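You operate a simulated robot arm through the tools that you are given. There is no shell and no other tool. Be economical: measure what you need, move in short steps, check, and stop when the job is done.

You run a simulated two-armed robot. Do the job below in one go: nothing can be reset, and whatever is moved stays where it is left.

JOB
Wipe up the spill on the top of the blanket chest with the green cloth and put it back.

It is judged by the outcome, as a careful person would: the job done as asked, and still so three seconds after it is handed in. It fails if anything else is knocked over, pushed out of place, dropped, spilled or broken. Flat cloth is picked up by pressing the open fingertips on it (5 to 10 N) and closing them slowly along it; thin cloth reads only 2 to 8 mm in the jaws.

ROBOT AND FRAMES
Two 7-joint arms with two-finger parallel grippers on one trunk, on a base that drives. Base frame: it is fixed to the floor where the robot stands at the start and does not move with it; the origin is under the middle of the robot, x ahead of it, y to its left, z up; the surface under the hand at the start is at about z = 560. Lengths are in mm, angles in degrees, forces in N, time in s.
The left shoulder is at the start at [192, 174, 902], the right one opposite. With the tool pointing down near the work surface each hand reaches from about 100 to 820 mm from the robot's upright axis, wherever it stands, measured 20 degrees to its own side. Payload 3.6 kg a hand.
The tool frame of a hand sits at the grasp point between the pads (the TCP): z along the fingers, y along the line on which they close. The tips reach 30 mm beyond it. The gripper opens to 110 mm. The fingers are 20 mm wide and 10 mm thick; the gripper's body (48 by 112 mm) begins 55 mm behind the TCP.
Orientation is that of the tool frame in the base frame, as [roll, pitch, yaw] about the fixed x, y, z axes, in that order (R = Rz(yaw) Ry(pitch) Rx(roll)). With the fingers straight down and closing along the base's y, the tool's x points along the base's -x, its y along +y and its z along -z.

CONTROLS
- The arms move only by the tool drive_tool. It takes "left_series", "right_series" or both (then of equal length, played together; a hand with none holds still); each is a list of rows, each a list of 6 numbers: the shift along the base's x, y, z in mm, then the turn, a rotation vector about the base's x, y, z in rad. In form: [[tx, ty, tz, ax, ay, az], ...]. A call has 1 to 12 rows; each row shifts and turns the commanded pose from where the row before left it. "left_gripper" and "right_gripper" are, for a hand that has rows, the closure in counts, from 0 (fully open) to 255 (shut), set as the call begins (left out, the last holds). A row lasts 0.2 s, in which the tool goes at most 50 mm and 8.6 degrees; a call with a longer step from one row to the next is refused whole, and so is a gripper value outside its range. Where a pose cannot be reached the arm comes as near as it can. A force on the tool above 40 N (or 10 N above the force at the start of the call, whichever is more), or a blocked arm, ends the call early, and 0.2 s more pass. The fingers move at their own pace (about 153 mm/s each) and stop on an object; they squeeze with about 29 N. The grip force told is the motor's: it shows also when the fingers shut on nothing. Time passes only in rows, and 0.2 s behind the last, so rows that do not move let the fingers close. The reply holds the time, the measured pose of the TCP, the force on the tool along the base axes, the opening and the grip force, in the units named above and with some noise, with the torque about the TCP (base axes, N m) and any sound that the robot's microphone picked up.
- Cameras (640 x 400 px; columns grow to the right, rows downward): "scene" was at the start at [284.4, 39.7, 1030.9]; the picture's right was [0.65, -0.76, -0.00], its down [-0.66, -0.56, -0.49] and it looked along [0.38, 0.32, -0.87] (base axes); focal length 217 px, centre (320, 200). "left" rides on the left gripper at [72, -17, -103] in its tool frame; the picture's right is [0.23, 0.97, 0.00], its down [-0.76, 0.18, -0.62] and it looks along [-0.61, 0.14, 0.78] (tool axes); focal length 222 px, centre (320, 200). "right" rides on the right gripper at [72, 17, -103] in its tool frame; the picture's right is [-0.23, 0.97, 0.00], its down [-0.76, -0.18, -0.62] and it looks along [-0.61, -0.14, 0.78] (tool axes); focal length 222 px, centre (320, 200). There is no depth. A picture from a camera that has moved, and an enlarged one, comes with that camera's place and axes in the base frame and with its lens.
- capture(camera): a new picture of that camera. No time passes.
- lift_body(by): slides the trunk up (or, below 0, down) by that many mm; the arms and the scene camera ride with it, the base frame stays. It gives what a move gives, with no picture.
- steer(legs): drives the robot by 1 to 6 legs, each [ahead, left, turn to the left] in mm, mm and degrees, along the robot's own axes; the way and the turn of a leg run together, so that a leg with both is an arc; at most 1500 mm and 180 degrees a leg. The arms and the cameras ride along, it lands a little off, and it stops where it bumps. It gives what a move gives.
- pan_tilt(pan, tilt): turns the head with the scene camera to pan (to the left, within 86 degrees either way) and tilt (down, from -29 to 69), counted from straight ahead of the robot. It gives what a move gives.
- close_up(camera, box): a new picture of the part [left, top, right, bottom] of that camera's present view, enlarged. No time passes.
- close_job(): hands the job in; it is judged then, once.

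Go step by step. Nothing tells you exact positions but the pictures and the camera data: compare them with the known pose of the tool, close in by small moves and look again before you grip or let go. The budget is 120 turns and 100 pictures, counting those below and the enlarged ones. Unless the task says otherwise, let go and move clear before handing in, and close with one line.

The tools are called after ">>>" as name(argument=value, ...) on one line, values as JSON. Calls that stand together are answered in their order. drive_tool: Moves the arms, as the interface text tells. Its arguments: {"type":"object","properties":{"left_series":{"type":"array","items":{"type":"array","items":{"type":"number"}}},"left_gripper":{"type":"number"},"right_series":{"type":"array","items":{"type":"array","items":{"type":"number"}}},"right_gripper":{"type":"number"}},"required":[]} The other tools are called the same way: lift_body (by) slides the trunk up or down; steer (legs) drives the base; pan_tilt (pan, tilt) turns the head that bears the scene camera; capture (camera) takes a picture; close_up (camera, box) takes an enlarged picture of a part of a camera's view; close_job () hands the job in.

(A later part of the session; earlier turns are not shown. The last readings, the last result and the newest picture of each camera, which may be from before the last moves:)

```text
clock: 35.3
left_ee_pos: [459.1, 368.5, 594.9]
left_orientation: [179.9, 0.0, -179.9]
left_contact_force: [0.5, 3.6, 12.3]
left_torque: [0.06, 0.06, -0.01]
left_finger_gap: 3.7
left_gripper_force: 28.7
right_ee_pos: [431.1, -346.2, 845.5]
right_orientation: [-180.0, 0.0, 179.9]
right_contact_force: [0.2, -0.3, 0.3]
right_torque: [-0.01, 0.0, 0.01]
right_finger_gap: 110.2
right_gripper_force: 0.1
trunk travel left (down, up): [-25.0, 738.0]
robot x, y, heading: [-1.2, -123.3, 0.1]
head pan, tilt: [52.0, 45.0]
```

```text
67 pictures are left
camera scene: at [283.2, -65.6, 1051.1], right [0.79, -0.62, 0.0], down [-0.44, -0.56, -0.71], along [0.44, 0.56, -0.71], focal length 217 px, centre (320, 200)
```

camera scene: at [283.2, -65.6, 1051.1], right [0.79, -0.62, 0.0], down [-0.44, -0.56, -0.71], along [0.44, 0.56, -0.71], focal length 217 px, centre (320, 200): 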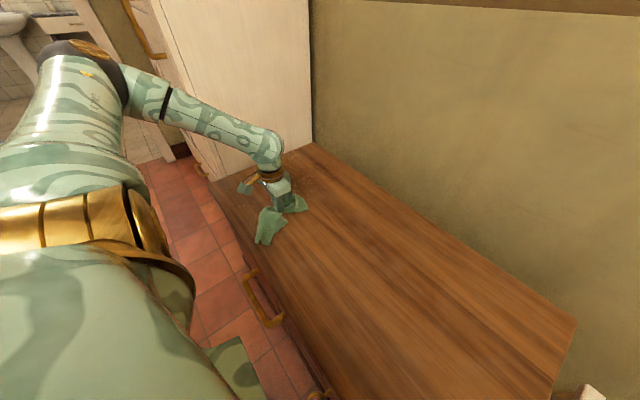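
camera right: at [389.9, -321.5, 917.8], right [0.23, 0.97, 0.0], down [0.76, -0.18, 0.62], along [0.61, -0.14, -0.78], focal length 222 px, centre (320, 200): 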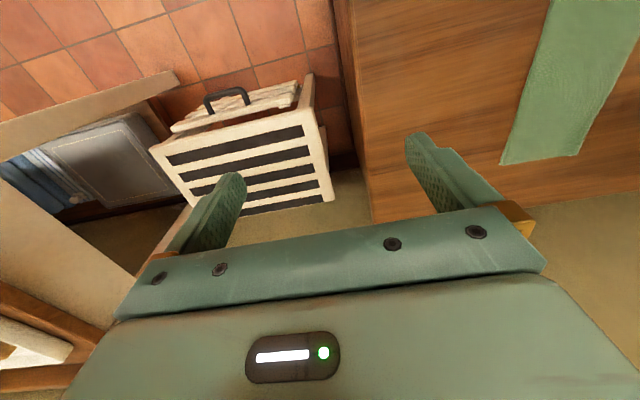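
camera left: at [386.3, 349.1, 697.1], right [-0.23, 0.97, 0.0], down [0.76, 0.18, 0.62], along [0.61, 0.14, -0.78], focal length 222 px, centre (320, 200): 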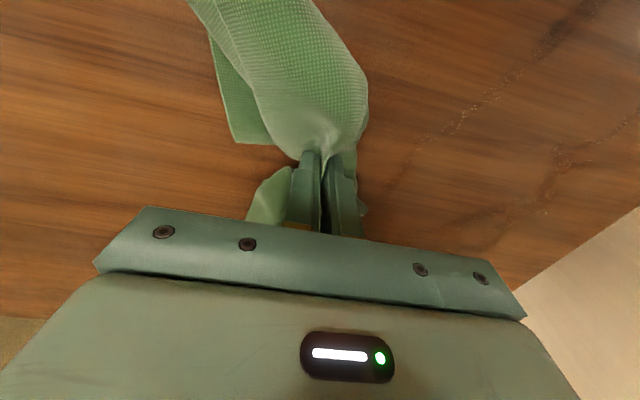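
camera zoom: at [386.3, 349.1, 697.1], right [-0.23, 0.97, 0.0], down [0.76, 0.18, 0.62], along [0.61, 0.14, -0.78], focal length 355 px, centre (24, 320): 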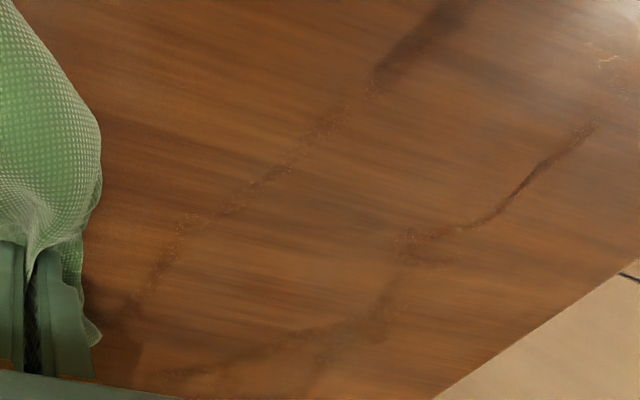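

Thin streaks remain near the front-left (about [360–430, 440–545]). I'll lift higher this time so the flaps don't drag, set down at the outer end and sweep inward.

>>> drive_tool(left_series=[[0, 0, 38, 0, 0, 0], [0, 0, 38, 0, 0, 0], [0, 0, 38, 0, 0, 0], [-14, 45, 0, 0, 0, 0], [-14, 45, 0, 0, 0, 0], [-14, 45, 0, 0, 0, 0], [-14, 40, 0, 0, 0, 0], [0, 0, -38, 0, 0, 0], [0, 0, -38, 0, 0, 0], [0, 0, -38, 0, 0, 0]])

>>> drive_tool(left_series=[[10, -15, 0, 0, 0, 0], [10, -15, 0, 0, 0, 0], [10, -15, 0, 0, 0, 0], [10, -15, 0, 0, 0, 0], [10, -15, 0, 0, 0, 0], [10, -15, 0, 0, 0, 0], [10, -15, 0, 0, 0, 0], [10, -15, 0, 0, 0, 0], [10, -15, 0, 0, 0, 0], [10, -15, 0, 0, 0, 0], [10, -15, 0, 0, 0, 0], [10, -15, 0, 0, 0, 0]])

>>> capture(camera="left")

>>> close_up(camera="scene", box=[180, 120, 420, 270])

```text
clock: 37.5
left_ee_pos: [402.5, 541.5, 596.0]
left_orientation: [-180.0, 0.1, 180.0]
left_contact_force: [-0.6, 0.0, 2.7]
left_torque: [0.0, -0.01, 0.01]
left_finger_gap: 3.7
left_gripper_force: 28.9
right_ee_pos: [431.6, -345.7, 846.4]
right_orientation: [-180.0, 0.0, 179.9]
right_contact_force: [-0.2, -1.0, -0.4]
right_torque: [0.01, -0.04, 0.02]
right_finger_gap: 109.7
right_gripper_force: 0.0
trunk travel left (down, up): [-25.0, 738.0]
robot x, y, heading: [-1.8, -125.2, -0.0]
head pan, tilt: [52.0, 45.0]
```

```text
clock: 40.1
left_ee_pos: [522.5, 362.8, 594.5]
left_orientation: [179.9, 0.0, -180.0]
left_contact_force: [-0.7, 0.8, 3.0]
left_torque: [-0.02, 0.06, 0.01]
left_finger_gap: 3.1
left_gripper_force: 29.2
right_ee_pos: [431.8, -345.0, 846.0]
right_orientation: [180.0, 0.0, 179.9]
right_contact_force: [-0.2, 0.4, 0.2]
right_torque: [0.0, -0.01, 0.03]
right_finger_gap: 110.0
right_gripper_force: 0.1
trunk travel left (down, up): [-25.0, 738.0]
robot x, y, heading: [2.3, -124.3, -0.0]
head pan, tilt: [52.0, 45.0]
```

```text
66 pictures are left
camera left: at [450.2, 344.4, 697.4], right [-0.23, 0.97, 0.0], down [0.76, 0.18, 0.62], along [0.61, 0.14, -0.78], focal length 222 px, centre (320, 200)
```

left: 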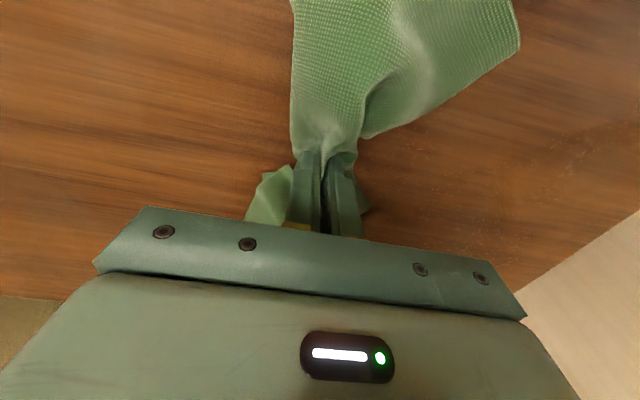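

```text
2.67 times, centred on (300, 195) of scene
camera zoom: at [283.8, -65.3, 1050.8], right [0.79, -0.62, 0.0], down [-0.44, -0.56, -0.71], along [0.44, 0.56, -0.71], focal length 578 px, centre (373, 213)
```

zoom: 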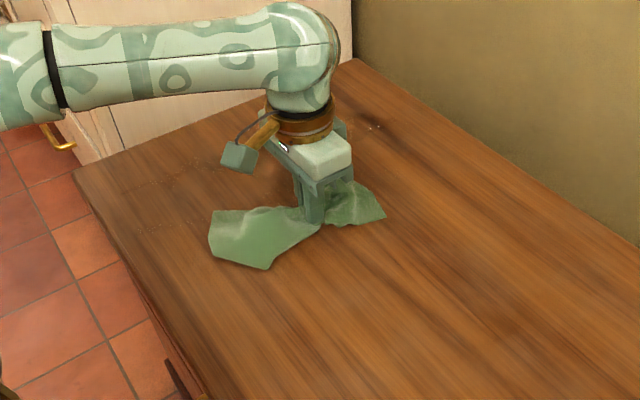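

Much better. Next: inward pass along the back (x≈680).

>>> drive_tool(left_series=[[0, 0, 38, 0, 0, 0], [0, 0, 38, 0, 0, 0], [0, 0, 38, 0, 0, 0], [31, 34, 0, 0, 0, 0], [31, 34, 0, 0, 0, 0], [31, 34, 0, 0, 0, 0], [31, 34, 0, 0, 0, 0], [31, 34, 0, 0, 0, 0], [0, 0, -38, 0, 0, 0], [0, 0, -38, 0, 0, 0], [0, 0, -40, 0, 0, 0]])

>>> drive_tool(left_series=[[0, -16, 0, 0, 0, 0], [0, -16, 0, 0, 0, 0], [0, -16, 0, 0, 0, 0], [0, -16, 0, 0, 0, 0], [0, -16, 0, 0, 0, 0], [0, -16, 0, 0, 0, 0], [0, -16, 0, 0, 0, 0], [0, -16, 0, 0, 0, 0], [0, -16, 0, 0, 0, 0], [0, -16, 0, 0, 0, 0], [0, -16, 0, 0, 0, 0], [0, -16, 0, 0, 0, 0]])

>>> capture(camera="left")

>>> close_up(camera="scene", box=[180, 120, 420, 270])

```text
clock: 42.5
left_ee_pos: [637.6, 505.9, 601.4]
left_orientation: [179.9, 0.0, 179.9]
left_contact_force: [-0.8, -0.5, 0.7]
left_torque: [0.02, -0.01, 0.03]
left_finger_gap: 3.5
left_gripper_force: 28.9
left hand out of reach, approached as far as the arm can: row 8, 10, 11
right_ee_pos: [433.0, -345.8, 844.9]
right_orientation: [180.0, 0.0, 179.9]
right_contact_force: [0.1, 0.6, 0.3]
right_torque: [0.02, 0.0, 0.01]
right_finger_gap: 109.8
right_gripper_force: 0.1
trunk travel left (down, up): [-25.0, 738.0]
robot x, y, heading: [0.0, -125.3, -0.1]
head pan, tilt: [52.0, 45.0]
```

```text
clock: 44.8
left_ee_pos: [710.7, 394.1, 591.4]
left_orientation: [179.6, 0.4, 180.0]
left_contact_force: [-1.0, -0.3, 23.9]
left_torque: [0.16, 0.0, 0.05]
left_finger_gap: 3.4
left_gripper_force: 29.3
left hand out of reach, approached as far as the arm can: row 1, 2, 3, 4, 5, 6, 7, 8, 9, 10, 11
right_ee_pos: [429.6, -347.0, 846.0]
right_orientation: [179.9, 0.0, 179.9]
right_contact_force: [-0.4, 0.8, -0.7]
right_torque: [-0.01, 0.0, 0.02]
right_finger_gap: 109.9
right_gripper_force: 0.0
trunk travel left (down, up): [-25.0, 738.0]
robot x, y, heading: [-1.6, -124.0, -0.0]
head pan, tilt: [52.0, 45.0]
stopped in row 11 (left hand): the force on the tool passed its limit at 42 N (the readings are from after the stop); the commanded pose is now the measured one
```

```text
64 pictures are left
camera left: at [636.4, 376.7, 694.5], right [-0.23, 0.97, 0.0], down [0.76, 0.17, 0.63], along [0.61, 0.15, -0.78], focal length 222 px, centre (320, 200)
```

left: 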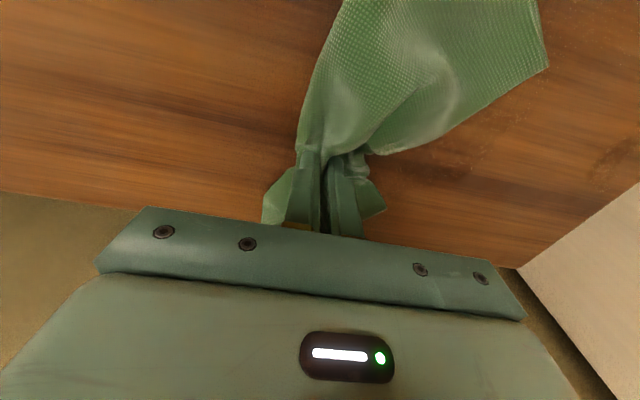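

```text
2.67 times, centred on (300, 195) of scene
camera zoom: at [281.5, -66.8, 1051.6], right [0.79, -0.62, 0.0], down [-0.43, -0.56, -0.71], along [0.44, 0.56, -0.71], focal length 578 px, centre (373, 213)
```

zoom: 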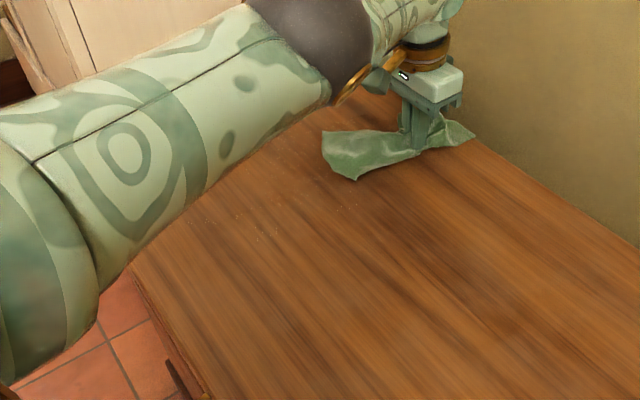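

The far-back corner is beyond reach from here. I'll lift, pull back, and drive the base back left for better coverage.

>>> drive_tool(left_series=[[0, 0, 38, 0, 0, 0], [0, 0, 38, 0, 0, 0], [-20, 0, 38, 0, 0, 0], [-35, -20, 0, 0, 0, 0], [-35, -20, 0, 0, 0, 0], [-35, -20, 0, 0, 0, 0], [-35, -20, 0, 0, 0, 0], [-20, -20, 0, 0, 0, 0]])

>>> steer(legs=[[0, 125, 0]])

>>> pan_tilt(pan=40, tilt=50)

>>> capture(camera="left")

>>> close_up(camera="scene", box=[160, 80, 440, 255])

```text
clock: 46.6
left_ee_pos: [720.2, 403.9, 697.8]
left_orientation: [179.8, 0.1, 180.0]
left_contact_force: [-0.5, 0.1, 0.8]
left_torque: [-0.03, 0.01, -0.01]
left_finger_gap: 3.5
left_gripper_force: 29.2
left hand out of reach, approached as far as the arm can: row 1, 2, 3, 4, 5, 6, 7, 8
right_ee_pos: [431.9, -344.5, 845.9]
right_orientation: [-180.0, 0.0, 179.8]
right_contact_force: [0.7, 0.3, -1.0]
right_torque: [0.0, 0.0, 0.0]
right_finger_gap: 110.3
right_gripper_force: 0.1
trunk travel left (down, up): [-25.0, 738.0]
robot x, y, heading: [-2.4, -122.7, 0.1]
head pan, tilt: [52.0, 45.0]
```

```text
clock: 47.8
left_ee_pos: [719.1, 529.3, 696.5]
left_orientation: [179.8, 0.1, -179.8]
left_contact_force: [-0.8, -0.8, -0.6]
left_torque: [0.01, 0.03, 0.0]
left_finger_gap: 3.4
left_gripper_force: 28.6
right_ee_pos: [431.9, -219.5, 845.0]
right_orientation: [-180.0, 0.0, 180.0]
right_contact_force: [-0.2, 0.9, 0.1]
right_torque: [-0.02, 0.03, -0.02]
right_finger_gap: 109.9
right_gripper_force: 0.1
trunk travel left (down, up): [-25.0, 738.0]
robot x, y, heading: [-2.2, -0.5, 0.4]
head pan, tilt: [52.0, 45.0]
```

```text
clock: 48.6
left_ee_pos: [719.4, 528.8, 697.4]
left_orientation: [179.9, 0.1, -179.9]
left_contact_force: [0.5, -0.4, 0.3]
left_torque: [-0.02, 0.0, 0.0]
left_finger_gap: 3.2
left_gripper_force: 29.1
right_ee_pos: [432.5, -220.3, 845.0]
right_orientation: [-179.9, 0.0, -179.9]
right_contact_force: [0.2, -0.1, -0.7]
right_torque: [0.0, -0.01, -0.04]
right_finger_gap: 109.9
right_gripper_force: 0.1
trunk travel left (down, up): [-25.0, 738.0]
robot x, y, heading: [-1.0, -1.9, -0.0]
head pan, tilt: [40.0, 50.0]
```

```text
62 pictures are left
camera left: at [646.7, 511.1, 800.3], right [-0.23, 0.97, 0.0], down [0.76, 0.18, 0.62], along [0.61, 0.14, -0.78], focal length 222 px, centre (320, 200)
```

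left: 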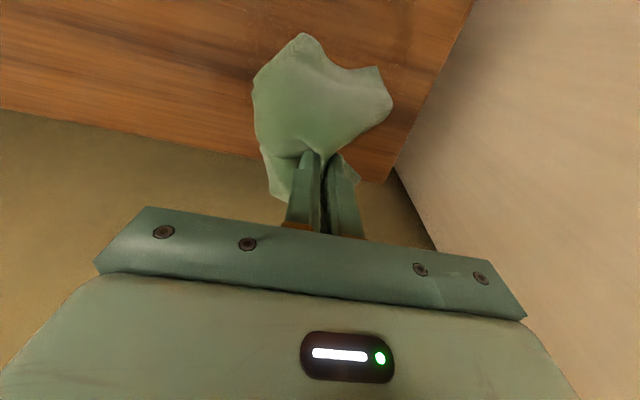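

```text
2.29 times, centred on (300, 168) of scene
camera zoom: at [292.7, 46.0, 1043.8], right [0.64, -0.77, 0.0], down [-0.59, -0.49, -0.64], along [0.49, 0.41, -0.77], focal length 495 px, centre (366, 274)
```

zoom: 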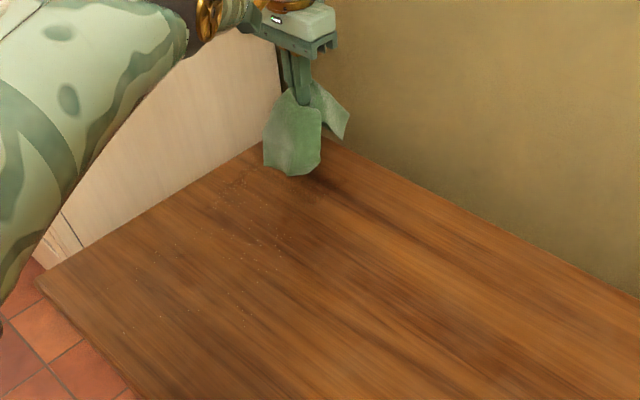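

The remaining traces are faint specks. The arm hasn't followed the pull-back; I'll send small moves to see where it goes.

>>> drive_tool(left_series=[[0, 0, 0, 0, 0, 0], [0, 0, 10, 0, 0, 0]])

```text
clock: 49.2
left_ee_pos: [719.4, 528.0, 707.5]
left_orientation: [179.8, 0.0, -179.8]
left_contact_force: [-0.1, -0.6, -0.9]
left_torque: [-0.01, 0.0, 0.02]
left_finger_gap: 3.6
left_gripper_force: 28.7
right_ee_pos: [432.2, -219.5, 844.0]
right_orientation: [-180.0, 0.1, -180.0]
right_contact_force: [-0.6, 0.4, -1.0]
right_torque: [0.04, -0.02, 0.0]
right_finger_gap: 110.0
right_gripper_force: 0.1
trunk travel left (down, up): [-25.0, 738.0]
robot x, y, heading: [0.6, -3.7, 0.1]
head pan, tilt: [40.0, 50.0]
```

>>> drive_tool(left_series=[[-15, 0, 0, 0, 0, 0], [-15, 0, 0, 0, 0, 0], [-15, 0, 0, 0, 0, 0]])

```text
clock: 50.0
left_ee_pos: [708.4, 548.1, 707.6]
left_orientation: [179.9, -0.1, -179.9]
left_contact_force: [0.9, 0.0, 0.5]
left_torque: [0.0, -0.01, 0.02]
left_finger_gap: 3.5
left_gripper_force: 29.1
left hand out of reach, approached as far as the arm can: row 1, 2, 3
right_ee_pos: [432.7, -218.9, 846.4]
right_orientation: [180.0, 0.0, 179.9]
right_contact_force: [0.2, -0.3, 0.7]
right_torque: [-0.02, 0.02, 0.01]
right_finger_gap: 110.0
right_gripper_force: 0.1
trunk travel left (down, up): [-25.0, 738.0]
robot x, y, heading: [4.0, 3.1, 0.1]
head pan, tilt: [40.0, 50.0]
```

The arm is stretched straight, near a singularity. I'll try a slightly mixed radial-inward move with a small tilt to bend the elbow.

>>> drive_tool(left_series=[[-25, -30, 20, 0.08, -0.08, 0], [-25, -30, 20, 0.05, -0.05, 0], [-25, -30, 0, 0, 0, 0]])

```text
clock: 50.8
left_ee_pos: [756.1, 526.9, 752.6]
left_orientation: [172.4, 7.4, 179.6]
left_contact_force: [-0.2, -0.1, -0.5]
left_torque: [-0.03, 0.04, 0.03]
left_finger_gap: 3.4
left_gripper_force: 28.7
left hand out of reach, approached as far as the arm can: row 1, 2, 3
right_ee_pos: [431.4, -219.0, 845.9]
right_orientation: [-179.8, 0.0, 180.0]
right_contact_force: [1.2, 0.5, 0.8]
right_torque: [-0.02, -0.02, -0.03]
right_finger_gap: 110.0
right_gripper_force: 0.1
trunk travel left (down, up): [-25.0, 738.0]
robot x, y, heading: [1.2, 3.0, 0.3]
head pan, tilt: [40.0, 50.0]
```

>>> drive_tool(left_series=[[-10, -5, 0, -0.08, 0.08, 0], [-10, -5, 0, -0.05, 0.05, 0]])

>>> capture(camera="scene")

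```text
clock: 51.4
left_ee_pos: [721.8, 525.8, 755.5]
left_orientation: [179.9, 0.1, -180.0]
left_contact_force: [-0.9, -0.1, -1.2]
left_torque: [0.01, 0.02, -0.01]
left_finger_gap: 3.4
left_gripper_force: 28.8
left hand out of reach, approached as far as the arm can: row 1, 2
right_ee_pos: [432.2, -218.9, 843.7]
right_orientation: [-179.9, -0.1, 180.0]
right_contact_force: [0.0, -0.3, -0.1]
right_torque: [0.0, 0.0, 0.06]
right_finger_gap: 109.9
right_gripper_force: 0.1
trunk travel left (down, up): [-25.0, 738.0]
robot x, y, heading: [1.6, -1.1, 0.2]
head pan, tilt: [40.0, 50.0]
```

```text
60 pictures are left
camera scene: at [292.9, 46.0, 1043.7], right [0.64, -0.77, 0.0], down [-0.59, -0.49, -0.64], along [0.49, 0.41, -0.77], focal length 217 px, centre (320, 200)
```

scene: 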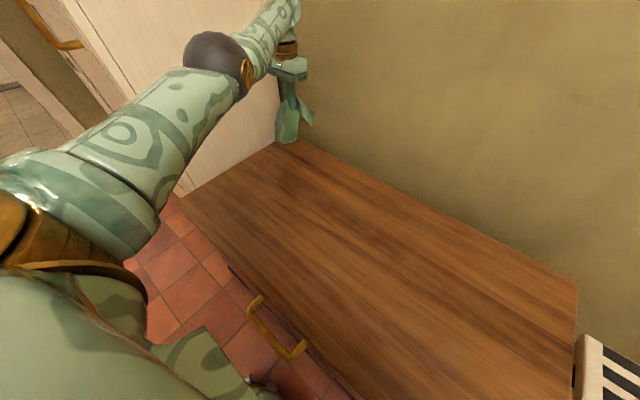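

The elbow is fully straight. Tangential (vertical) moves should engage the elbow; try going up first.

>>> drive_tool(left_series=[[0, 0, 40, 0, 0, 0], [0, 0, 40, 0, 0, 0], [-20, -14, 40, 0, 0, 0], [-20, -14, 40, 0, 0, 0]])

```text
clock: 52.4
left_ee_pos: [681.6, 517.7, 922.0]
left_orientation: [179.8, 0.0, -179.9]
left_contact_force: [-0.4, -0.3, -0.2]
left_torque: [-0.03, -0.05, 0.0]
left_finger_gap: 3.2
left_gripper_force: 28.9
left hand out of reach, approached as far as the arm can: row 1, 2, 3, 4
right_ee_pos: [431.7, -219.5, 845.3]
right_orientation: [-180.0, 0.0, 180.0]
right_contact_force: [-0.3, 0.4, -0.5]
right_torque: [0.03, -0.01, 0.02]
right_finger_gap: 110.1
right_gripper_force: 0.1
trunk travel left (down, up): [-25.0, 738.0]
robot x, y, heading: [-1.2, -2.7, -0.1]
head pan, tilt: [40.0, 50.0]
```

>>> drive_tool(left_series=[[0, 0, -30, 0, 0, 0], [0, 0, -30, 0, 0, 0], [-10, -7, -30, 0, 0, 0], [-20, -14, -20, 0, 0, 0]])

```text
clock: 53.4
left_ee_pos: [707.0, 528.1, 825.3]
left_orientation: [180.0, 0.0, -179.8]
left_contact_force: [0.0, -0.4, -0.2]
left_torque: [-0.01, 0.0, 0.03]
left_finger_gap: 3.3
left_gripper_force: 28.6
left hand out of reach, approached as far as the arm can: row 1, 2, 3, 4
right_ee_pos: [432.7, -220.2, 846.9]
right_orientation: [179.9, 0.0, -180.0]
right_contact_force: [-0.3, 0.3, 0.2]
right_torque: [0.02, -0.01, -0.03]
right_finger_gap: 109.9
right_gripper_force: 0.0
trunk travel left (down, up): [-25.0, 738.0]
robot x, y, heading: [-1.0, -0.1, -0.1]
head pan, tilt: [40.0, 50.0]
```

Still locked. I'll shift the base right again for free space and then try turning the arm toward the left (counter-clockwise, inward), which should flex the elbow.

>>> steer(legs=[[0, -125, 0]])

>>> drive_tool(left_series=[[-38, 26, 0, 0, 0, 0], [-38, 26, 0, 0, 0, 0], [-38, 20, 0, 0, 0, 0]])

```text
clock: 54.6
left_ee_pos: [707.8, 401.0, 826.7]
left_orientation: [179.9, 0.0, -179.9]
left_contact_force: [-0.3, 0.6, -0.7]
left_torque: [0.01, 0.03, 0.01]
left_finger_gap: 3.4
left_gripper_force: 28.9
right_ee_pos: [432.1, -348.0, 845.5]
right_orientation: [179.9, -0.1, 179.9]
right_contact_force: [0.2, 0.0, 0.2]
right_torque: [0.03, 0.01, 0.0]
right_finger_gap: 109.8
right_gripper_force: 0.1
trunk travel left (down, up): [-25.0, 738.0]
robot x, y, heading: [2.0, -127.5, -0.0]
head pan, tilt: [40.0, 50.0]
```

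```text
clock: 55.5
left_ee_pos: [633.0, 503.2, 836.2]
left_orientation: [-180.0, -0.1, 180.0]
left_contact_force: [0.1, 0.2, 0.3]
left_torque: [0.01, -0.01, -0.01]
left_finger_gap: 3.6
left_gripper_force: 29.5
left hand out of reach, approached as far as the arm can: row 1, 2, 3
right_ee_pos: [433.3, -346.2, 846.5]
right_orientation: [180.0, 0.0, 180.0]
right_contact_force: [-0.2, -0.2, 0.1]
right_torque: [0.0, 0.03, 0.01]
right_finger_gap: 109.9
right_gripper_force: 0.0
trunk travel left (down, up): [-25.0, 738.0]
robot x, y, heading: [-2.3, -128.8, -0.3]
head pan, tilt: [40.0, 50.0]
```

>>> drive_tool(left_series=[[-30, -30, 0, 0, 0, 0], [-30, -30, 0, 0, 0, 0], [-30, -30, 0, 0, 0, 0], [-30, -30, 0, 0, 0, 0], [-30, -30, 0, 0, 0, 0], [-30, -30, 0, 0, 0, 0], [-30, -30, 0, 0, 0, 0]])

>>> capture(camera="scene")

```text
clock: 57.0
left_ee_pos: [633.5, 479.0, 894.4]
left_orientation: [179.9, 0.0, -179.9]
left_contact_force: [0.1, 0.1, -0.4]
left_torque: [-0.03, 0.0, 0.04]
left_finger_gap: 3.4
left_gripper_force: 29.9
left hand out of reach, approached as far as the arm can: row 1, 2, 3, 4, 5, 6, 7
right_ee_pos: [432.6, -346.5, 845.6]
right_orientation: [-180.0, 0.1, 179.8]
right_contact_force: [-0.3, -0.7, -0.1]
right_torque: [0.05, -0.03, 0.03]
right_finger_gap: 110.1
right_gripper_force: 0.1
trunk travel left (down, up): [-25.0, 738.0]
robot x, y, heading: [3.2, -124.3, 0.3]
head pan, tilt: [40.0, 50.0]
```

```text
59 pictures are left
camera scene: at [292.6, -81.1, 1044.0], right [0.64, -0.77, 0.0], down [-0.59, -0.49, -0.64], along [0.49, 0.41, -0.77], focal length 217 px, centre (320, 200)
```

scene: 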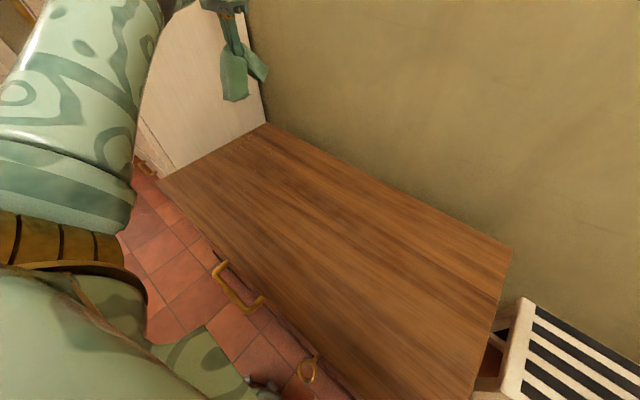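

>>> drive_tool(left_series=[[8, -22, 0, 0, 0, 0], [6, -24, 0, 0, 0, 0], [4, -24, 0, 0, 0, 0], [2, -24, 0, 0, 0, 0], [0, -24, 0, 0, 0, 0], [0, -24, 0, 0, 0, 0]])

```text
clock: 58.5
left_ee_pos: [700.6, 364.1, 914.0]
left_orientation: [179.9, -0.1, -179.9]
left_contact_force: [-0.7, 0.8, -0.1]
left_torque: [-0.03, -0.01, 0.0]
left_finger_gap: 3.3
left_gripper_force: 29.6
left hand out of reach, approached as far as the arm can: row 1, 2, 3, 4, 5, 6
right_ee_pos: [432.0, -345.3, 845.6]
right_orientation: [-179.9, 0.0, -180.0]
right_contact_force: [0.2, 0.3, 0.1]
right_torque: [0.01, 0.01, -0.02]
right_finger_gap: 109.7
right_gripper_force: 0.1
trunk travel left (down, up): [-25.0, 738.0]
robot x, y, heading: [-1.3, -125.8, -0.2]
head pan, tilt: [40.0, 50.0]
```

I need to see the arm's shape to choose an escape move.

>>> pan_tilt(pan=50, tilt=5)

>>> capture(camera="scene")

```text
clock: 59.6
left_ee_pos: [699.8, 364.8, 912.3]
left_orientation: [179.9, 0.0, -179.9]
left_contact_force: [-0.5, 0.7, -0.8]
left_torque: [0.0, -0.05, 0.0]
left_finger_gap: 3.3
left_gripper_force: 28.8
right_ee_pos: [432.4, -345.8, 846.0]
right_orientation: [180.0, -0.1, 179.9]
right_contact_force: [-1.0, 0.7, 1.0]
right_torque: [0.01, 0.01, -0.03]
right_finger_gap: 109.8
right_gripper_force: 0.1
trunk travel left (down, up): [-25.0, 738.0]
robot x, y, heading: [-0.7, -128.4, 0.1]
head pan, tilt: [50.0, 5.0]
```

```text
58 pictures are left
camera scene: at [293.0, -59.9, 1113.7], right [0.77, -0.64, 0.0], down [-0.06, -0.07, -1.0], along [0.64, 0.76, -0.09], focal length 217 px, centre (320, 200)
```

scene: 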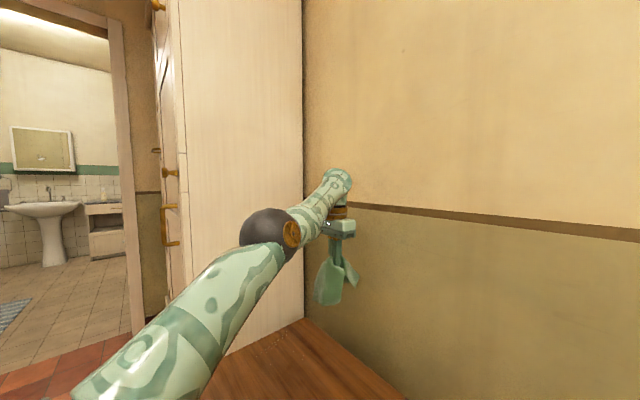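

The arm is dead straight. I'll reset the command with a tiny base nudge and test small tangential steps, each slightly inside the sphere.

>>> steer(legs=[[0, 2, 0]])

>>> drive_tool(left_series=[[4, -10, 0, 0, 0, 0]])

>>> drive_tool(left_series=[[-2, -1, -12, 0, 0, 0]])

>>> drive_tool(left_series=[[-8, -6, 12, 0, 0, 0]])

```text
clock: 60.3
left_ee_pos: [700.3, 366.6, 914.1]
left_orientation: [179.8, 0.0, -179.8]
left_contact_force: [-0.4, 0.1, 0.5]
left_torque: [-0.02, 0.02, 0.0]
left_finger_gap: 3.4
left_gripper_force: 29.5
right_ee_pos: [432.1, -343.1, 845.9]
right_orientation: [-180.0, 0.0, 179.8]
right_contact_force: [0.0, -0.2, 0.1]
right_torque: [0.02, -0.03, 0.0]
right_finger_gap: 109.9
right_gripper_force: 0.1
trunk travel left (down, up): [-25.0, 738.0]
robot x, y, heading: [0.4, -127.7, -0.3]
head pan, tilt: [50.0, 5.0]
```

```text
clock: 60.7
left_ee_pos: [703.1, 357.5, 912.3]
left_orientation: [180.0, 0.0, -179.9]
left_contact_force: [0.2, -0.2, 0.1]
left_torque: [-0.01, 0.01, 0.0]
left_finger_gap: 3.4
left_gripper_force: 28.8
right_ee_pos: [433.0, -344.5, 845.3]
right_orientation: [-180.0, 0.0, 179.9]
right_contact_force: [-0.5, 0.4, -0.1]
right_torque: [0.0, 0.02, 0.0]
right_finger_gap: 110.1
right_gripper_force: 0.0
trunk travel left (down, up): [-25.0, 738.0]
robot x, y, heading: [-0.1, -127.0, 0.2]
head pan, tilt: [50.0, 5.0]
```

```text
clock: 61.1
left_ee_pos: [707.4, 357.4, 902.1]
left_orientation: [-180.0, -0.1, -179.9]
left_contact_force: [0.0, 0.1, 0.4]
left_torque: [0.01, -0.01, -0.01]
left_finger_gap: 3.5
left_gripper_force: 28.8
left hand out of reach, approached as far as the arm can: row 1
right_ee_pos: [431.9, -345.4, 845.0]
right_orientation: [-180.0, 0.0, 179.9]
right_contact_force: [0.4, 1.0, 0.3]
right_torque: [0.01, -0.04, 0.0]
right_finger_gap: 110.1
right_gripper_force: 0.2
trunk travel left (down, up): [-25.0, 738.0]
robot x, y, heading: [-2.2, -126.5, -0.1]
head pan, tilt: [50.0, 5.0]
```

```text
clock: 61.5
left_ee_pos: [704.0, 352.4, 917.9]
left_orientation: [180.0, 0.0, -180.0]
left_contact_force: [0.2, 0.1, -1.0]
left_torque: [0.03, -0.03, 0.0]
left_finger_gap: 3.6
left_gripper_force: 28.4
left hand out of reach, approached as far as the arm can: row 1
right_ee_pos: [432.6, -343.1, 844.6]
right_orientation: [-180.0, 0.0, 179.9]
right_contact_force: [-1.0, -0.5, 0.0]
right_torque: [-0.02, 0.0, -0.01]
right_finger_gap: 110.2
right_gripper_force: 0.2
trunk travel left (down, up): [-25.0, 738.0]
robot x, y, heading: [2.0, -128.3, 0.2]
head pan, tilt: [50.0, 5.0]
```

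Next idea: flex the wrist inward far enough that the elbow has to participate.

>>> drive_tool(left_series=[[-24, -14, 0, -0.073, 0.12, 0], [-24, -14, 0, -0.073, 0.12, 0], [-24, -14, 2, -0.073, 0.12, 0], [-22, -13, 5, -0.073, 0.12, 0], [-22, -13, 8, -0.073, 0.12, 0], [-20, -12, 12, -0.073, 0.12, 0], [-18, -11, 16, -0.073, 0.12, 0], [-16, -10, 18, -0.073, 0.12, 0]])

>>> capture(camera="scene")

```text
clock: 63.3
left_ee_pos: [684.3, 345.5, 923.5]
left_orientation: [-176.4, -5.4, -179.5]
left_contact_force: [-0.3, -0.3, -0.2]
left_torque: [0.03, 0.0, -0.01]
left_finger_gap: 3.4
left_gripper_force: 29.0
left hand out of reach, approached as far as the arm can: row 1, 2, 3, 4, 5, 6, 7, 8
right_ee_pos: [432.2, -344.4, 845.4]
right_orientation: [180.0, 0.0, 179.8]
right_contact_force: [0.4, -0.5, -0.5]
right_torque: [0.0, 0.02, 0.0]
right_finger_gap: 110.0
right_gripper_force: 0.0
trunk travel left (down, up): [-25.0, 738.0]
robot x, y, heading: [0.6, -126.4, -0.0]
head pan, tilt: [50.0, 5.0]
```

```text
57 pictures are left
camera scene: at [293.0, -57.9, 1113.8], right [0.77, -0.64, 0.0], down [-0.06, -0.07, -1.0], along [0.64, 0.76, -0.09], focal length 217 px, centre (320, 200)
```

scene: 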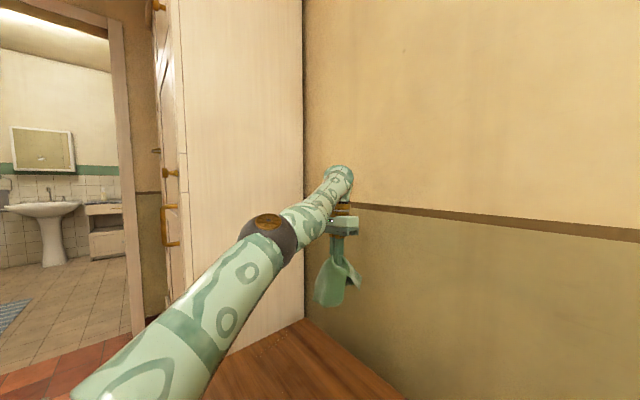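

The elbow hinge has rolled to vertical, so horizontal moves should now bend it. Reset and test both ways.

>>> steer(legs=[[0, -2, 0]])

>>> drive_tool(left_series=[[5, -20, 0, 0, 0, 0], [4, -20, 0, 0, 0, 0]])

>>> steer(legs=[[0, 2, 0]])

>>> drive_tool(left_series=[[-15, 14, 0, 0, 0, 0], [-15, 14, 0, 0, 0, 0]])

```text
clock: 64.0
left_ee_pos: [683.4, 343.1, 922.6]
left_orientation: [-176.4, -5.4, -179.5]
left_contact_force: [-0.1, 0.6, -0.5]
left_torque: [0.05, 0.01, 0.01]
left_finger_gap: 3.4
left_gripper_force: 29.0
right_ee_pos: [432.7, -345.9, 844.7]
right_orientation: [-180.0, 0.0, 179.9]
right_contact_force: [-0.5, 0.0, -0.7]
right_torque: [0.03, -0.02, -0.01]
right_finger_gap: 110.0
right_gripper_force: 0.0
trunk travel left (down, up): [-25.0, 738.0]
robot x, y, heading: [-5.6, -129.1, -0.1]
head pan, tilt: [50.0, 5.0]
```

```text
clock: 64.6
left_ee_pos: [698.1, 305.3, 924.2]
left_orientation: [-176.3, -5.5, -179.6]
left_contact_force: [-0.3, 0.4, -0.6]
left_torque: [0.01, -0.03, -0.04]
left_finger_gap: 3.6
left_gripper_force: 28.8
left hand out of reach, approached as far as the arm can: row 1, 2
right_ee_pos: [431.8, -346.1, 845.5]
right_orientation: [179.9, 0.1, 180.0]
right_contact_force: [0.0, 1.0, 0.4]
right_torque: [0.03, 0.01, 0.0]
right_finger_gap: 110.1
right_gripper_force: 0.1
trunk travel left (down, up): [-25.0, 738.0]
robot x, y, heading: [-0.1, -129.4, -0.2]
head pan, tilt: [50.0, 5.0]
```

```text
clock: 65.3
left_ee_pos: [697.6, 306.2, 925.5]
left_orientation: [-176.4, -5.4, -179.5]
left_contact_force: [-0.2, 0.7, -0.6]
left_torque: [-0.01, -0.02, -0.03]
left_finger_gap: 3.3
left_gripper_force: 28.9
right_ee_pos: [432.4, -344.6, 845.3]
right_orientation: [-179.9, 0.0, 179.9]
right_contact_force: [-0.3, 0.5, -0.7]
right_torque: [0.0, -0.01, -0.01]
right_finger_gap: 110.0
right_gripper_force: 0.1
trunk travel left (down, up): [-25.0, 738.0]
robot x, y, heading: [-3.9, -124.6, 0.1]
head pan, tilt: [50.0, 5.0]
```

```text
clock: 65.9
left_ee_pos: [686.4, 330.5, 930.5]
left_orientation: [-176.4, -5.5, -179.6]
left_contact_force: [0.4, 0.1, 0.3]
left_torque: [0.03, 0.03, 0.0]
left_finger_gap: 3.6
left_gripper_force: 29.3
left hand out of reach, approached as far as the arm can: row 1, 2
right_ee_pos: [432.6, -343.8, 844.8]
right_orientation: [180.0, 0.0, 179.9]
right_contact_force: [0.3, 0.6, 0.5]
right_torque: [-0.02, 0.04, -0.01]
right_finger_gap: 109.9
right_gripper_force: 0.0
trunk travel left (down, up): [-25.0, 738.0]
robot x, y, heading: [-0.1, -124.7, 0.2]
head pan, tilt: [50.0, 5.0]
```

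I'll try many small on-sphere steps with just 1 mm inward each, so the elbow flex can accumulate.

>>> steer(legs=[[0, -2, 0]])

>>> drive_tool(left_series=[[4.6, -11, 0, 0, 0, 0], [4.6, -11, 0, 0, 0, 0], [4.6, -11, 0, 0, 0, 0], [3.9, -11.2, 0, 0, 0, 0], [3.9, -11.2, 0, 0, 0, 0], [3.9, -11.2, 0, 0, 0, 0], [3.2, -11.4, 0, 0, 0, 0], [3.2, -11.4, 0, 0, 0, 0], [3.2, -11.4, 0, 0, 0, 0], [2.1, -11.5, 0, 0, 0, 0], [2.1, -11.5, 0, 0, 0, 0], [2.1, -11.5, 0, 0, 0, 0]])

```text
clock: 66.6
left_ee_pos: [686.7, 329.5, 931.2]
left_orientation: [-176.4, -5.5, -179.6]
left_contact_force: [0.8, 0.4, -0.1]
left_torque: [0.02, -0.01, 0.0]
left_finger_gap: 3.3
left_gripper_force: 28.8
right_ee_pos: [432.7, -346.7, 846.0]
right_orientation: [179.9, 0.0, -180.0]
right_contact_force: [0.2, 0.5, 0.0]
right_torque: [0.0, -0.03, -0.01]
right_finger_gap: 110.0
right_gripper_force: 0.0
trunk travel left (down, up): [-25.0, 738.0]
robot x, y, heading: [2.2, -128.1, -0.2]
head pan, tilt: [50.0, 5.0]
```

```text
clock: 69.2
left_ee_pos: [727.9, 192.4, 930.3]
left_orientation: [-176.4, -5.4, -179.5]
left_contact_force: [-0.2, 0.5, -0.3]
left_torque: [0.0, 0.02, 0.01]
left_finger_gap: 3.5
left_gripper_force: 29.6
right_ee_pos: [431.8, -345.7, 845.8]
right_orientation: [-180.0, 0.0, 180.0]
right_contact_force: [-0.3, 0.4, -0.6]
right_torque: [0.0, -0.04, -0.02]
right_finger_gap: 110.0
right_gripper_force: 0.0
trunk travel left (down, up): [-25.0, 738.0]
robot x, y, heading: [4.8, -129.0, -0.0]
head pan, tilt: [50.0, 5.0]
```

It works — no flags and it came inward. Continue with more inward motion.

>>> drive_tool(left_series=[[-2, -11, 0, 0, 0, 0], [-3, -11, 0, 0, 0, 0], [-4, -10, 0, 0, 0, 0], [-6, -10, 0, 0, 0, 0], [-8, -8, 0, 0, 0, 0], [-10, -5, 0, 0, 0, 0], [-12, 0, 0, 0, 0, 0], [-15, 0, 0, 0, 0, 0], [-20, 0, 0, 0, 0, 0], [-20, 0, 0, 0, 0, 0]])

>>> capture(camera="scene")

```text
clock: 71.4
left_ee_pos: [729.9, 130.7, 938.8]
left_orientation: [-176.4, -5.5, -179.5]
left_contact_force: [0.8, 0.0, -0.9]
left_torque: [-0.03, -0.01, 0.0]
left_finger_gap: 3.5
left_gripper_force: 29.3
left hand out of reach, approached as far as the arm can: row 2, 3, 4, 5, 6, 7, 8, 9, 10
right_ee_pos: [433.4, -345.8, 846.0]
right_orientation: [180.0, -0.1, 179.9]
right_contact_force: [-0.1, 0.2, -0.1]
right_torque: [0.02, 0.0, -0.01]
right_finger_gap: 110.2
right_gripper_force: 0.0
trunk travel left (down, up): [-25.0, 738.0]
robot x, y, heading: [2.2, -128.3, -0.0]
head pan, tilt: [50.0, 5.0]
```

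```text
56 pictures are left
camera scene: at [293.0, -60.0, 1113.8], right [0.77, -0.64, 0.0], down [-0.06, -0.07, -1.0], along [0.64, 0.76, -0.09], focal length 217 px, centre (320, 200)
```

scene: 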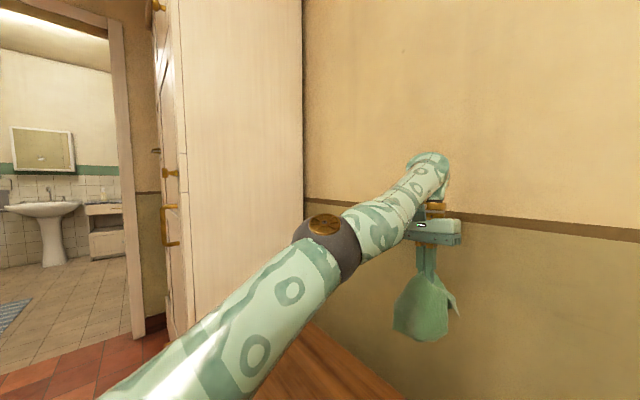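

Only gentle inward rates are accepted while nearly straight. Continue gently after a reset.

>>> steer(legs=[[0, 2, 0]])

>>> drive_tool(left_series=[[0.6, -12, 0, 0, 0, 0], [0.3, -12, 0, 0, 0, 0], [0, -12, 0, 0, 0, 0], [-0.5, -12, 0, 0, 0, 0], [-1, -12, 0, 0, 0, 0], [-1.3, -12, 0, 0, 0, 0], [-1.8, -12, 0, 0, 0, 0], [-2.3, -12, 0, 0, 0, 0], [-2.8, -12, 0, 0, 0, 0], [-3.3, -12, 0, 0, 0, 0], [-3.8, -12, 0, 0, 0, 0], [-4.3, -12, 0, 0, 0, 0]])

```text
clock: 72.1
left_ee_pos: [730.3, 131.6, 940.4]
left_orientation: [-176.4, -5.4, -179.5]
left_contact_force: [0.2, -0.2, -0.1]
left_torque: [0.01, 0.04, 0.02]
left_finger_gap: 3.3
left_gripper_force: 28.7
right_ee_pos: [433.0, -344.5, 845.8]
right_orientation: [-180.0, 0.0, 179.9]
right_contact_force: [-0.5, -0.1, 0.1]
right_torque: [0.01, -0.01, -0.05]
right_finger_gap: 110.4
right_gripper_force: 0.1
trunk travel left (down, up): [-25.0, 738.0]
robot x, y, heading: [-2.4, -126.7, -0.1]
head pan, tilt: [50.0, 5.0]
```

```text
clock: 74.7
left_ee_pos: [717.0, -12.6, 942.4]
left_orientation: [-176.4, -5.4, -179.4]
left_contact_force: [0.3, 0.0, -0.2]
left_torque: [0.02, 0.01, 0.03]
left_finger_gap: 3.4
left_gripper_force: 29.3
left hand out of reach, approached as far as the arm can: row 9, 12
right_ee_pos: [431.8, -343.7, 845.4]
right_orientation: [-180.0, -0.1, 179.9]
right_contact_force: [-0.1, 0.1, -1.0]
right_torque: [-0.01, 0.0, 0.02]
right_finger_gap: 109.8
right_gripper_force: 0.0
trunk travel left (down, up): [-25.0, 738.0]
robot x, y, heading: [1.0, -127.2, 0.0]
head pan, tilt: [50.0, 5.0]
```

R has shrunk ~37 mm inside the straight-arm sphere, so the elbow is flexing. Now inward while lowering, and watch.

>>> steer(legs=[[0, -2, 0]])

>>> drive_tool(left_series=[[-4, -4, -3, 0, 0, 0], [-4, -4, -3, 0, 0, 0], [-5, -4, -3, 0, 0, 0], [-6, -4, -4, 0, 0, 0], [-8, -4, -5, 0, 0, 0], [-8, -4, -5, 0, 0, 0]])

>>> capture(camera="scene")

```text
clock: 75.4
left_ee_pos: [716.6, -15.0, 941.8]
left_orientation: [-176.4, -5.5, -179.5]
left_contact_force: [0.4, -0.1, -0.2]
left_torque: [-0.01, 0.0, -0.01]
left_finger_gap: 3.5
left_gripper_force: 29.4
right_ee_pos: [432.3, -346.1, 845.9]
right_orientation: [179.9, 0.1, 179.9]
right_contact_force: [1.0, -0.1, 0.1]
right_torque: [0.0, 0.02, 0.02]
right_finger_gap: 109.9
right_gripper_force: 0.1
trunk travel left (down, up): [-25.0, 738.0]
robot x, y, heading: [1.2, -127.6, -0.2]
head pan, tilt: [50.0, 5.0]
```

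```text
clock: 76.8
left_ee_pos: [713.2, -45.5, 931.5]
left_orientation: [-176.4, -5.5, -179.5]
left_contact_force: [0.1, -1.0, 0.3]
left_torque: [0.05, 0.04, 0.01]
left_finger_gap: 3.4
left_gripper_force: 28.9
left hand out of reach, approached as far as the arm can: row 1, 2, 3, 4, 5, 6
right_ee_pos: [432.2, -347.2, 844.7]
right_orientation: [-179.9, 0.0, 179.9]
right_contact_force: [-0.2, -0.1, 0.2]
right_torque: [0.0, 0.04, 0.02]
right_finger_gap: 110.0
right_gripper_force: 0.1
trunk travel left (down, up): [-25.0, 738.0]
robot x, y, heading: [0.8, -123.2, 0.2]
head pan, tilt: [50.0, 5.0]
```

```text
55 pictures are left
camera scene: at [293.0, -60.1, 1113.8], right [0.77, -0.64, 0.0], down [-0.06, -0.07, -1.0], along [0.64, 0.76, -0.09], focal length 217 px, centre (320, 200)
```

scene: 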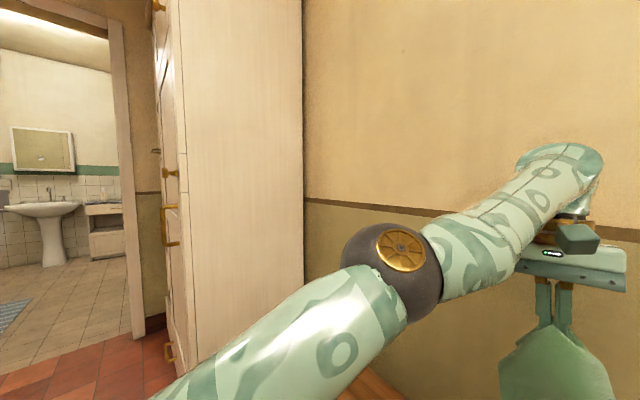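

The elbow is clearly bent now; the wrist is at its limit from my tilt. I'll undo the tilt while lowering, then pull in.

>>> steer(legs=[[0, 2, 0]])

>>> drive_tool(left_series=[[7, 0, -8, 0.03, -0.05, 0], [7, 0, -8, 0.03, -0.046, 0], [0, 0, -15, 0, 0, 0], [0, 0, -20, 0, 0, 0], [0, 0, -20, 0, 0, 0], [-5, 0, -10, 0, 0, 0], [-8, 0, -10, 0, 0, 0]])

```text
clock: 77.5
left_ee_pos: [712.7, -43.2, 932.9]
left_orientation: [-176.4, -5.4, -179.5]
left_contact_force: [0.2, -0.4, -0.1]
left_torque: [0.05, 0.02, -0.01]
left_finger_gap: 3.3
left_gripper_force: 29.4
right_ee_pos: [433.2, -343.2, 845.1]
right_orientation: [-180.0, 0.0, 179.9]
right_contact_force: [-0.6, 0.0, 0.1]
right_torque: [-0.02, -0.02, 0.03]
right_finger_gap: 110.2
right_gripper_force: 0.0
trunk travel left (down, up): [-25.0, 738.0]
robot x, y, heading: [0.8, -127.9, 0.2]
head pan, tilt: [50.0, 5.0]
```

```text
clock: 79.1
left_ee_pos: [750.8, -55.3, 851.6]
left_orientation: [-179.8, -0.1, -179.3]
left_contact_force: [-0.4, 0.0, -0.7]
left_torque: [0.0, -0.06, 0.0]
left_finger_gap: 3.7
left_gripper_force: 29.3
left hand out of reach, approached as far as the arm can: row 1, 3, 4, 5, 6, 7
right_ee_pos: [432.0, -344.1, 845.3]
right_orientation: [179.9, 0.0, 179.9]
right_contact_force: [0.1, -0.4, -0.5]
right_torque: [0.01, 0.01, 0.0]
right_finger_gap: 110.0
right_gripper_force: 0.0
trunk travel left (down, up): [-25.0, 738.0]
robot x, y, heading: [0.1, -126.2, -0.0]
head pan, tilt: [50.0, 5.0]
```

>>> steer(legs=[[0, -2, 0]])

>>> drive_tool(left_series=[[-5, 16, 0, 0, 0, 0], [-5, 16, 0, 0, 0, 0], [-6, 16, 0, 0, 0, 0], [-8, 16, 0, 0, 0, 0]])

```text
clock: 79.8
left_ee_pos: [749.8, -58.0, 853.4]
left_orientation: [-179.8, 0.0, -179.2]
left_contact_force: [-0.7, -0.2, 1.2]
left_torque: [-0.03, 0.0, -0.01]
left_finger_gap: 3.4
left_gripper_force: 29.2
right_ee_pos: [433.8, -345.9, 845.4]
right_orientation: [-180.0, 0.0, 179.9]
right_contact_force: [0.5, -0.2, -0.2]
right_torque: [0.03, -0.03, -0.01]
right_finger_gap: 110.1
right_gripper_force: 0.1
trunk travel left (down, up): [-25.0, 738.0]
robot x, y, heading: [2.3, -126.5, -0.1]
head pan, tilt: [50.0, 5.0]
```

```text
clock: 80.8
left_ee_pos: [762.0, -2.0, 861.7]
left_orientation: [-179.8, -0.1, -179.5]
left_contact_force: [-0.6, -1.0, -0.3]
left_torque: [0.0, 0.0, 0.02]
left_finger_gap: 3.4
left_gripper_force: 29.4
left hand out of reach, approached as far as the arm can: row 1, 2, 3, 4
right_ee_pos: [432.1, -346.0, 845.8]
right_orientation: [-179.9, 0.0, 179.8]
right_contact_force: [0.8, 0.4, 0.1]
right_torque: [0.01, -0.01, 0.03]
right_finger_gap: 110.1
right_gripper_force: 0.0
trunk travel left (down, up): [-25.0, 738.0]
robot x, y, heading: [-0.3, -130.9, -0.1]
head pan, tilt: [50.0, 5.0]
```

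Inward steps need to be small. Test pure radial with graded steps to see which are accepted.

>>> steer(legs=[[0, 2, 0]])

>>> drive_tool(left_series=[[-1, 0, 0, 0, 0, 0], [-1, 0, 0, 0, 0, 0], [-1.5, 0, 0, 0, 0, 0], [-1.5, 0, 0, 0, 0, 0], [-2, 0, 0, 0, 0, 0], [-2, 0, 0, 0, 0, 0], [-3, 0, 0, 0, 0, 0], [-3, 0, 0, 0, 0, 0]])

```text
clock: 81.6
left_ee_pos: [760.7, 2.0, 861.6]
left_orientation: [-179.7, -0.1, -179.3]
left_contact_force: [0.3, 0.5, 0.2]
left_torque: [0.02, 0.02, -0.02]
left_finger_gap: 3.7
left_gripper_force: 28.4
right_ee_pos: [432.2, -343.9, 845.2]
right_orientation: [-180.0, -0.1, 180.0]
right_contact_force: [0.0, -0.2, -0.2]
right_torque: [-0.02, 0.01, 0.03]
right_finger_gap: 109.9
right_gripper_force: 0.0
trunk travel left (down, up): [-25.0, 738.0]
robot x, y, heading: [-1.4, -124.0, -0.1]
head pan, tilt: [50.0, 5.0]
```

```text
clock: 83.4
left_ee_pos: [759.6, -1.4, 863.2]
left_orientation: [-179.8, -0.1, -179.3]
left_contact_force: [0.4, -0.3, -0.4]
left_torque: [0.01, -0.01, 0.02]
left_finger_gap: 3.4
left_gripper_force: 28.7
left hand out of reach, approached as far as the arm can: row 3, 5, 7
right_ee_pos: [432.4, -345.0, 845.8]
right_orientation: [-180.0, 0.0, 179.9]
right_contact_force: [1.3, -0.7, 0.3]
right_torque: [-0.01, -0.02, 0.0]
right_finger_gap: 110.3
right_gripper_force: 0.1
trunk travel left (down, up): [-25.0, 738.0]
robot x, y, heading: [0.4, -125.5, 0.3]
head pan, tilt: [50.0, 5.0]
```

The arm is bent about 44° yet still won't come in, so some other joint is limiting at this bearing. I'll swing it counter-clockwise at constant radius to a more natural bearing, then try again.

>>> drive_tool(left_series=[[1.7, 33, 0, 0, 0, 0], [0, 34, 0, 0, 0, 0], [-1.9, 32.6, 0, 0, 0, 0], [-3.8, 32.4, 0, 0, 0, 0], [-5.8, 33.4, 0, 0, 0, 0], [-7.6, 31.9, 0, 0, 0, 0], [-9.4, 31.4, 0, 0, 0, 0], [-11.5, 31.7, 0, 0, 0, 0], [-13, 30.1, 0, 0, 0, 0], [-14.7, 29.3, 0, 0, 0, 0], [-16.9, 29.2, 0, 0, 0, 0], [-18, 27, 0, 0, 0, 0]])

>>> drive_tool(left_series=[[0, 0, -20, 0, 0, 0], [0, 0, -20, 0, 0, 0], [0, 0, -20, 0, 0, 0], [-5, -4, 0, 0, 0, 0], [-5, -4, 0, 0, 0, 0]])

>>> capture(camera="scene")

```text
clock: 86.0
left_ee_pos: [704.2, 382.5, 875.7]
left_orientation: [-179.8, -0.2, -179.3]
left_contact_force: [-0.1, 0.3, -0.2]
left_torque: [0.01, 0.01, 0.01]
left_finger_gap: 3.4
left_gripper_force: 28.5
left hand out of reach, approached as far as the arm can: row 1, 2, 3, 4, 5, 6, 7, 8, 9, 10, 11, 12
right_ee_pos: [432.4, -344.3, 845.5]
right_orientation: [-179.9, 0.0, 180.0]
right_contact_force: [0.0, 0.5, 0.0]
right_torque: [0.01, -0.01, 0.0]
right_finger_gap: 110.3
right_gripper_force: 0.0
trunk travel left (down, up): [-25.0, 738.0]
robot x, y, heading: [3.4, -124.9, 0.2]
head pan, tilt: [50.0, 5.0]
```

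```text
clock: 87.2
left_ee_pos: [715.4, 387.1, 819.2]
left_orientation: [-179.8, -0.2, -179.3]
left_contact_force: [-0.1, 0.2, -0.6]
left_torque: [0.02, -0.01, 0.01]
left_finger_gap: 3.2
left_gripper_force: 28.7
left hand out of reach, approached as far as the arm can: row 1, 2, 3, 4, 5
right_ee_pos: [432.0, -345.1, 844.9]
right_orientation: [180.0, 0.0, 179.9]
right_contact_force: [0.5, 0.5, 0.4]
right_torque: [0.01, 0.02, 0.02]
right_finger_gap: 110.2
right_gripper_force: 0.0
trunk travel left (down, up): [-25.0, 738.0]
robot x, y, heading: [1.4, -124.0, 0.2]
head pan, tilt: [50.0, 5.0]
```

```text
54 pictures are left
camera scene: at [293.0, -57.9, 1113.8], right [0.77, -0.64, 0.0], down [-0.06, -0.07, -1.0], along [0.64, 0.76, -0.09], focal length 217 px, centre (320, 200)
```

scene: 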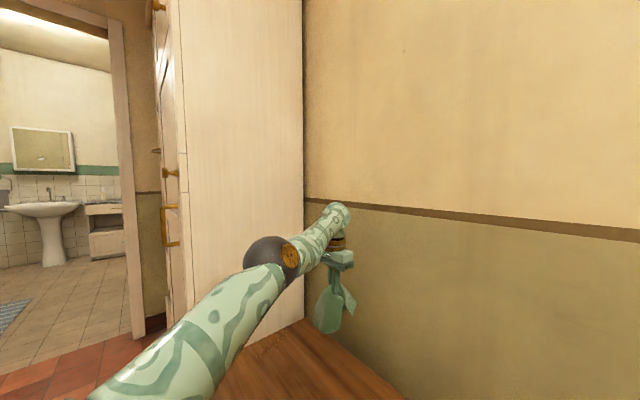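

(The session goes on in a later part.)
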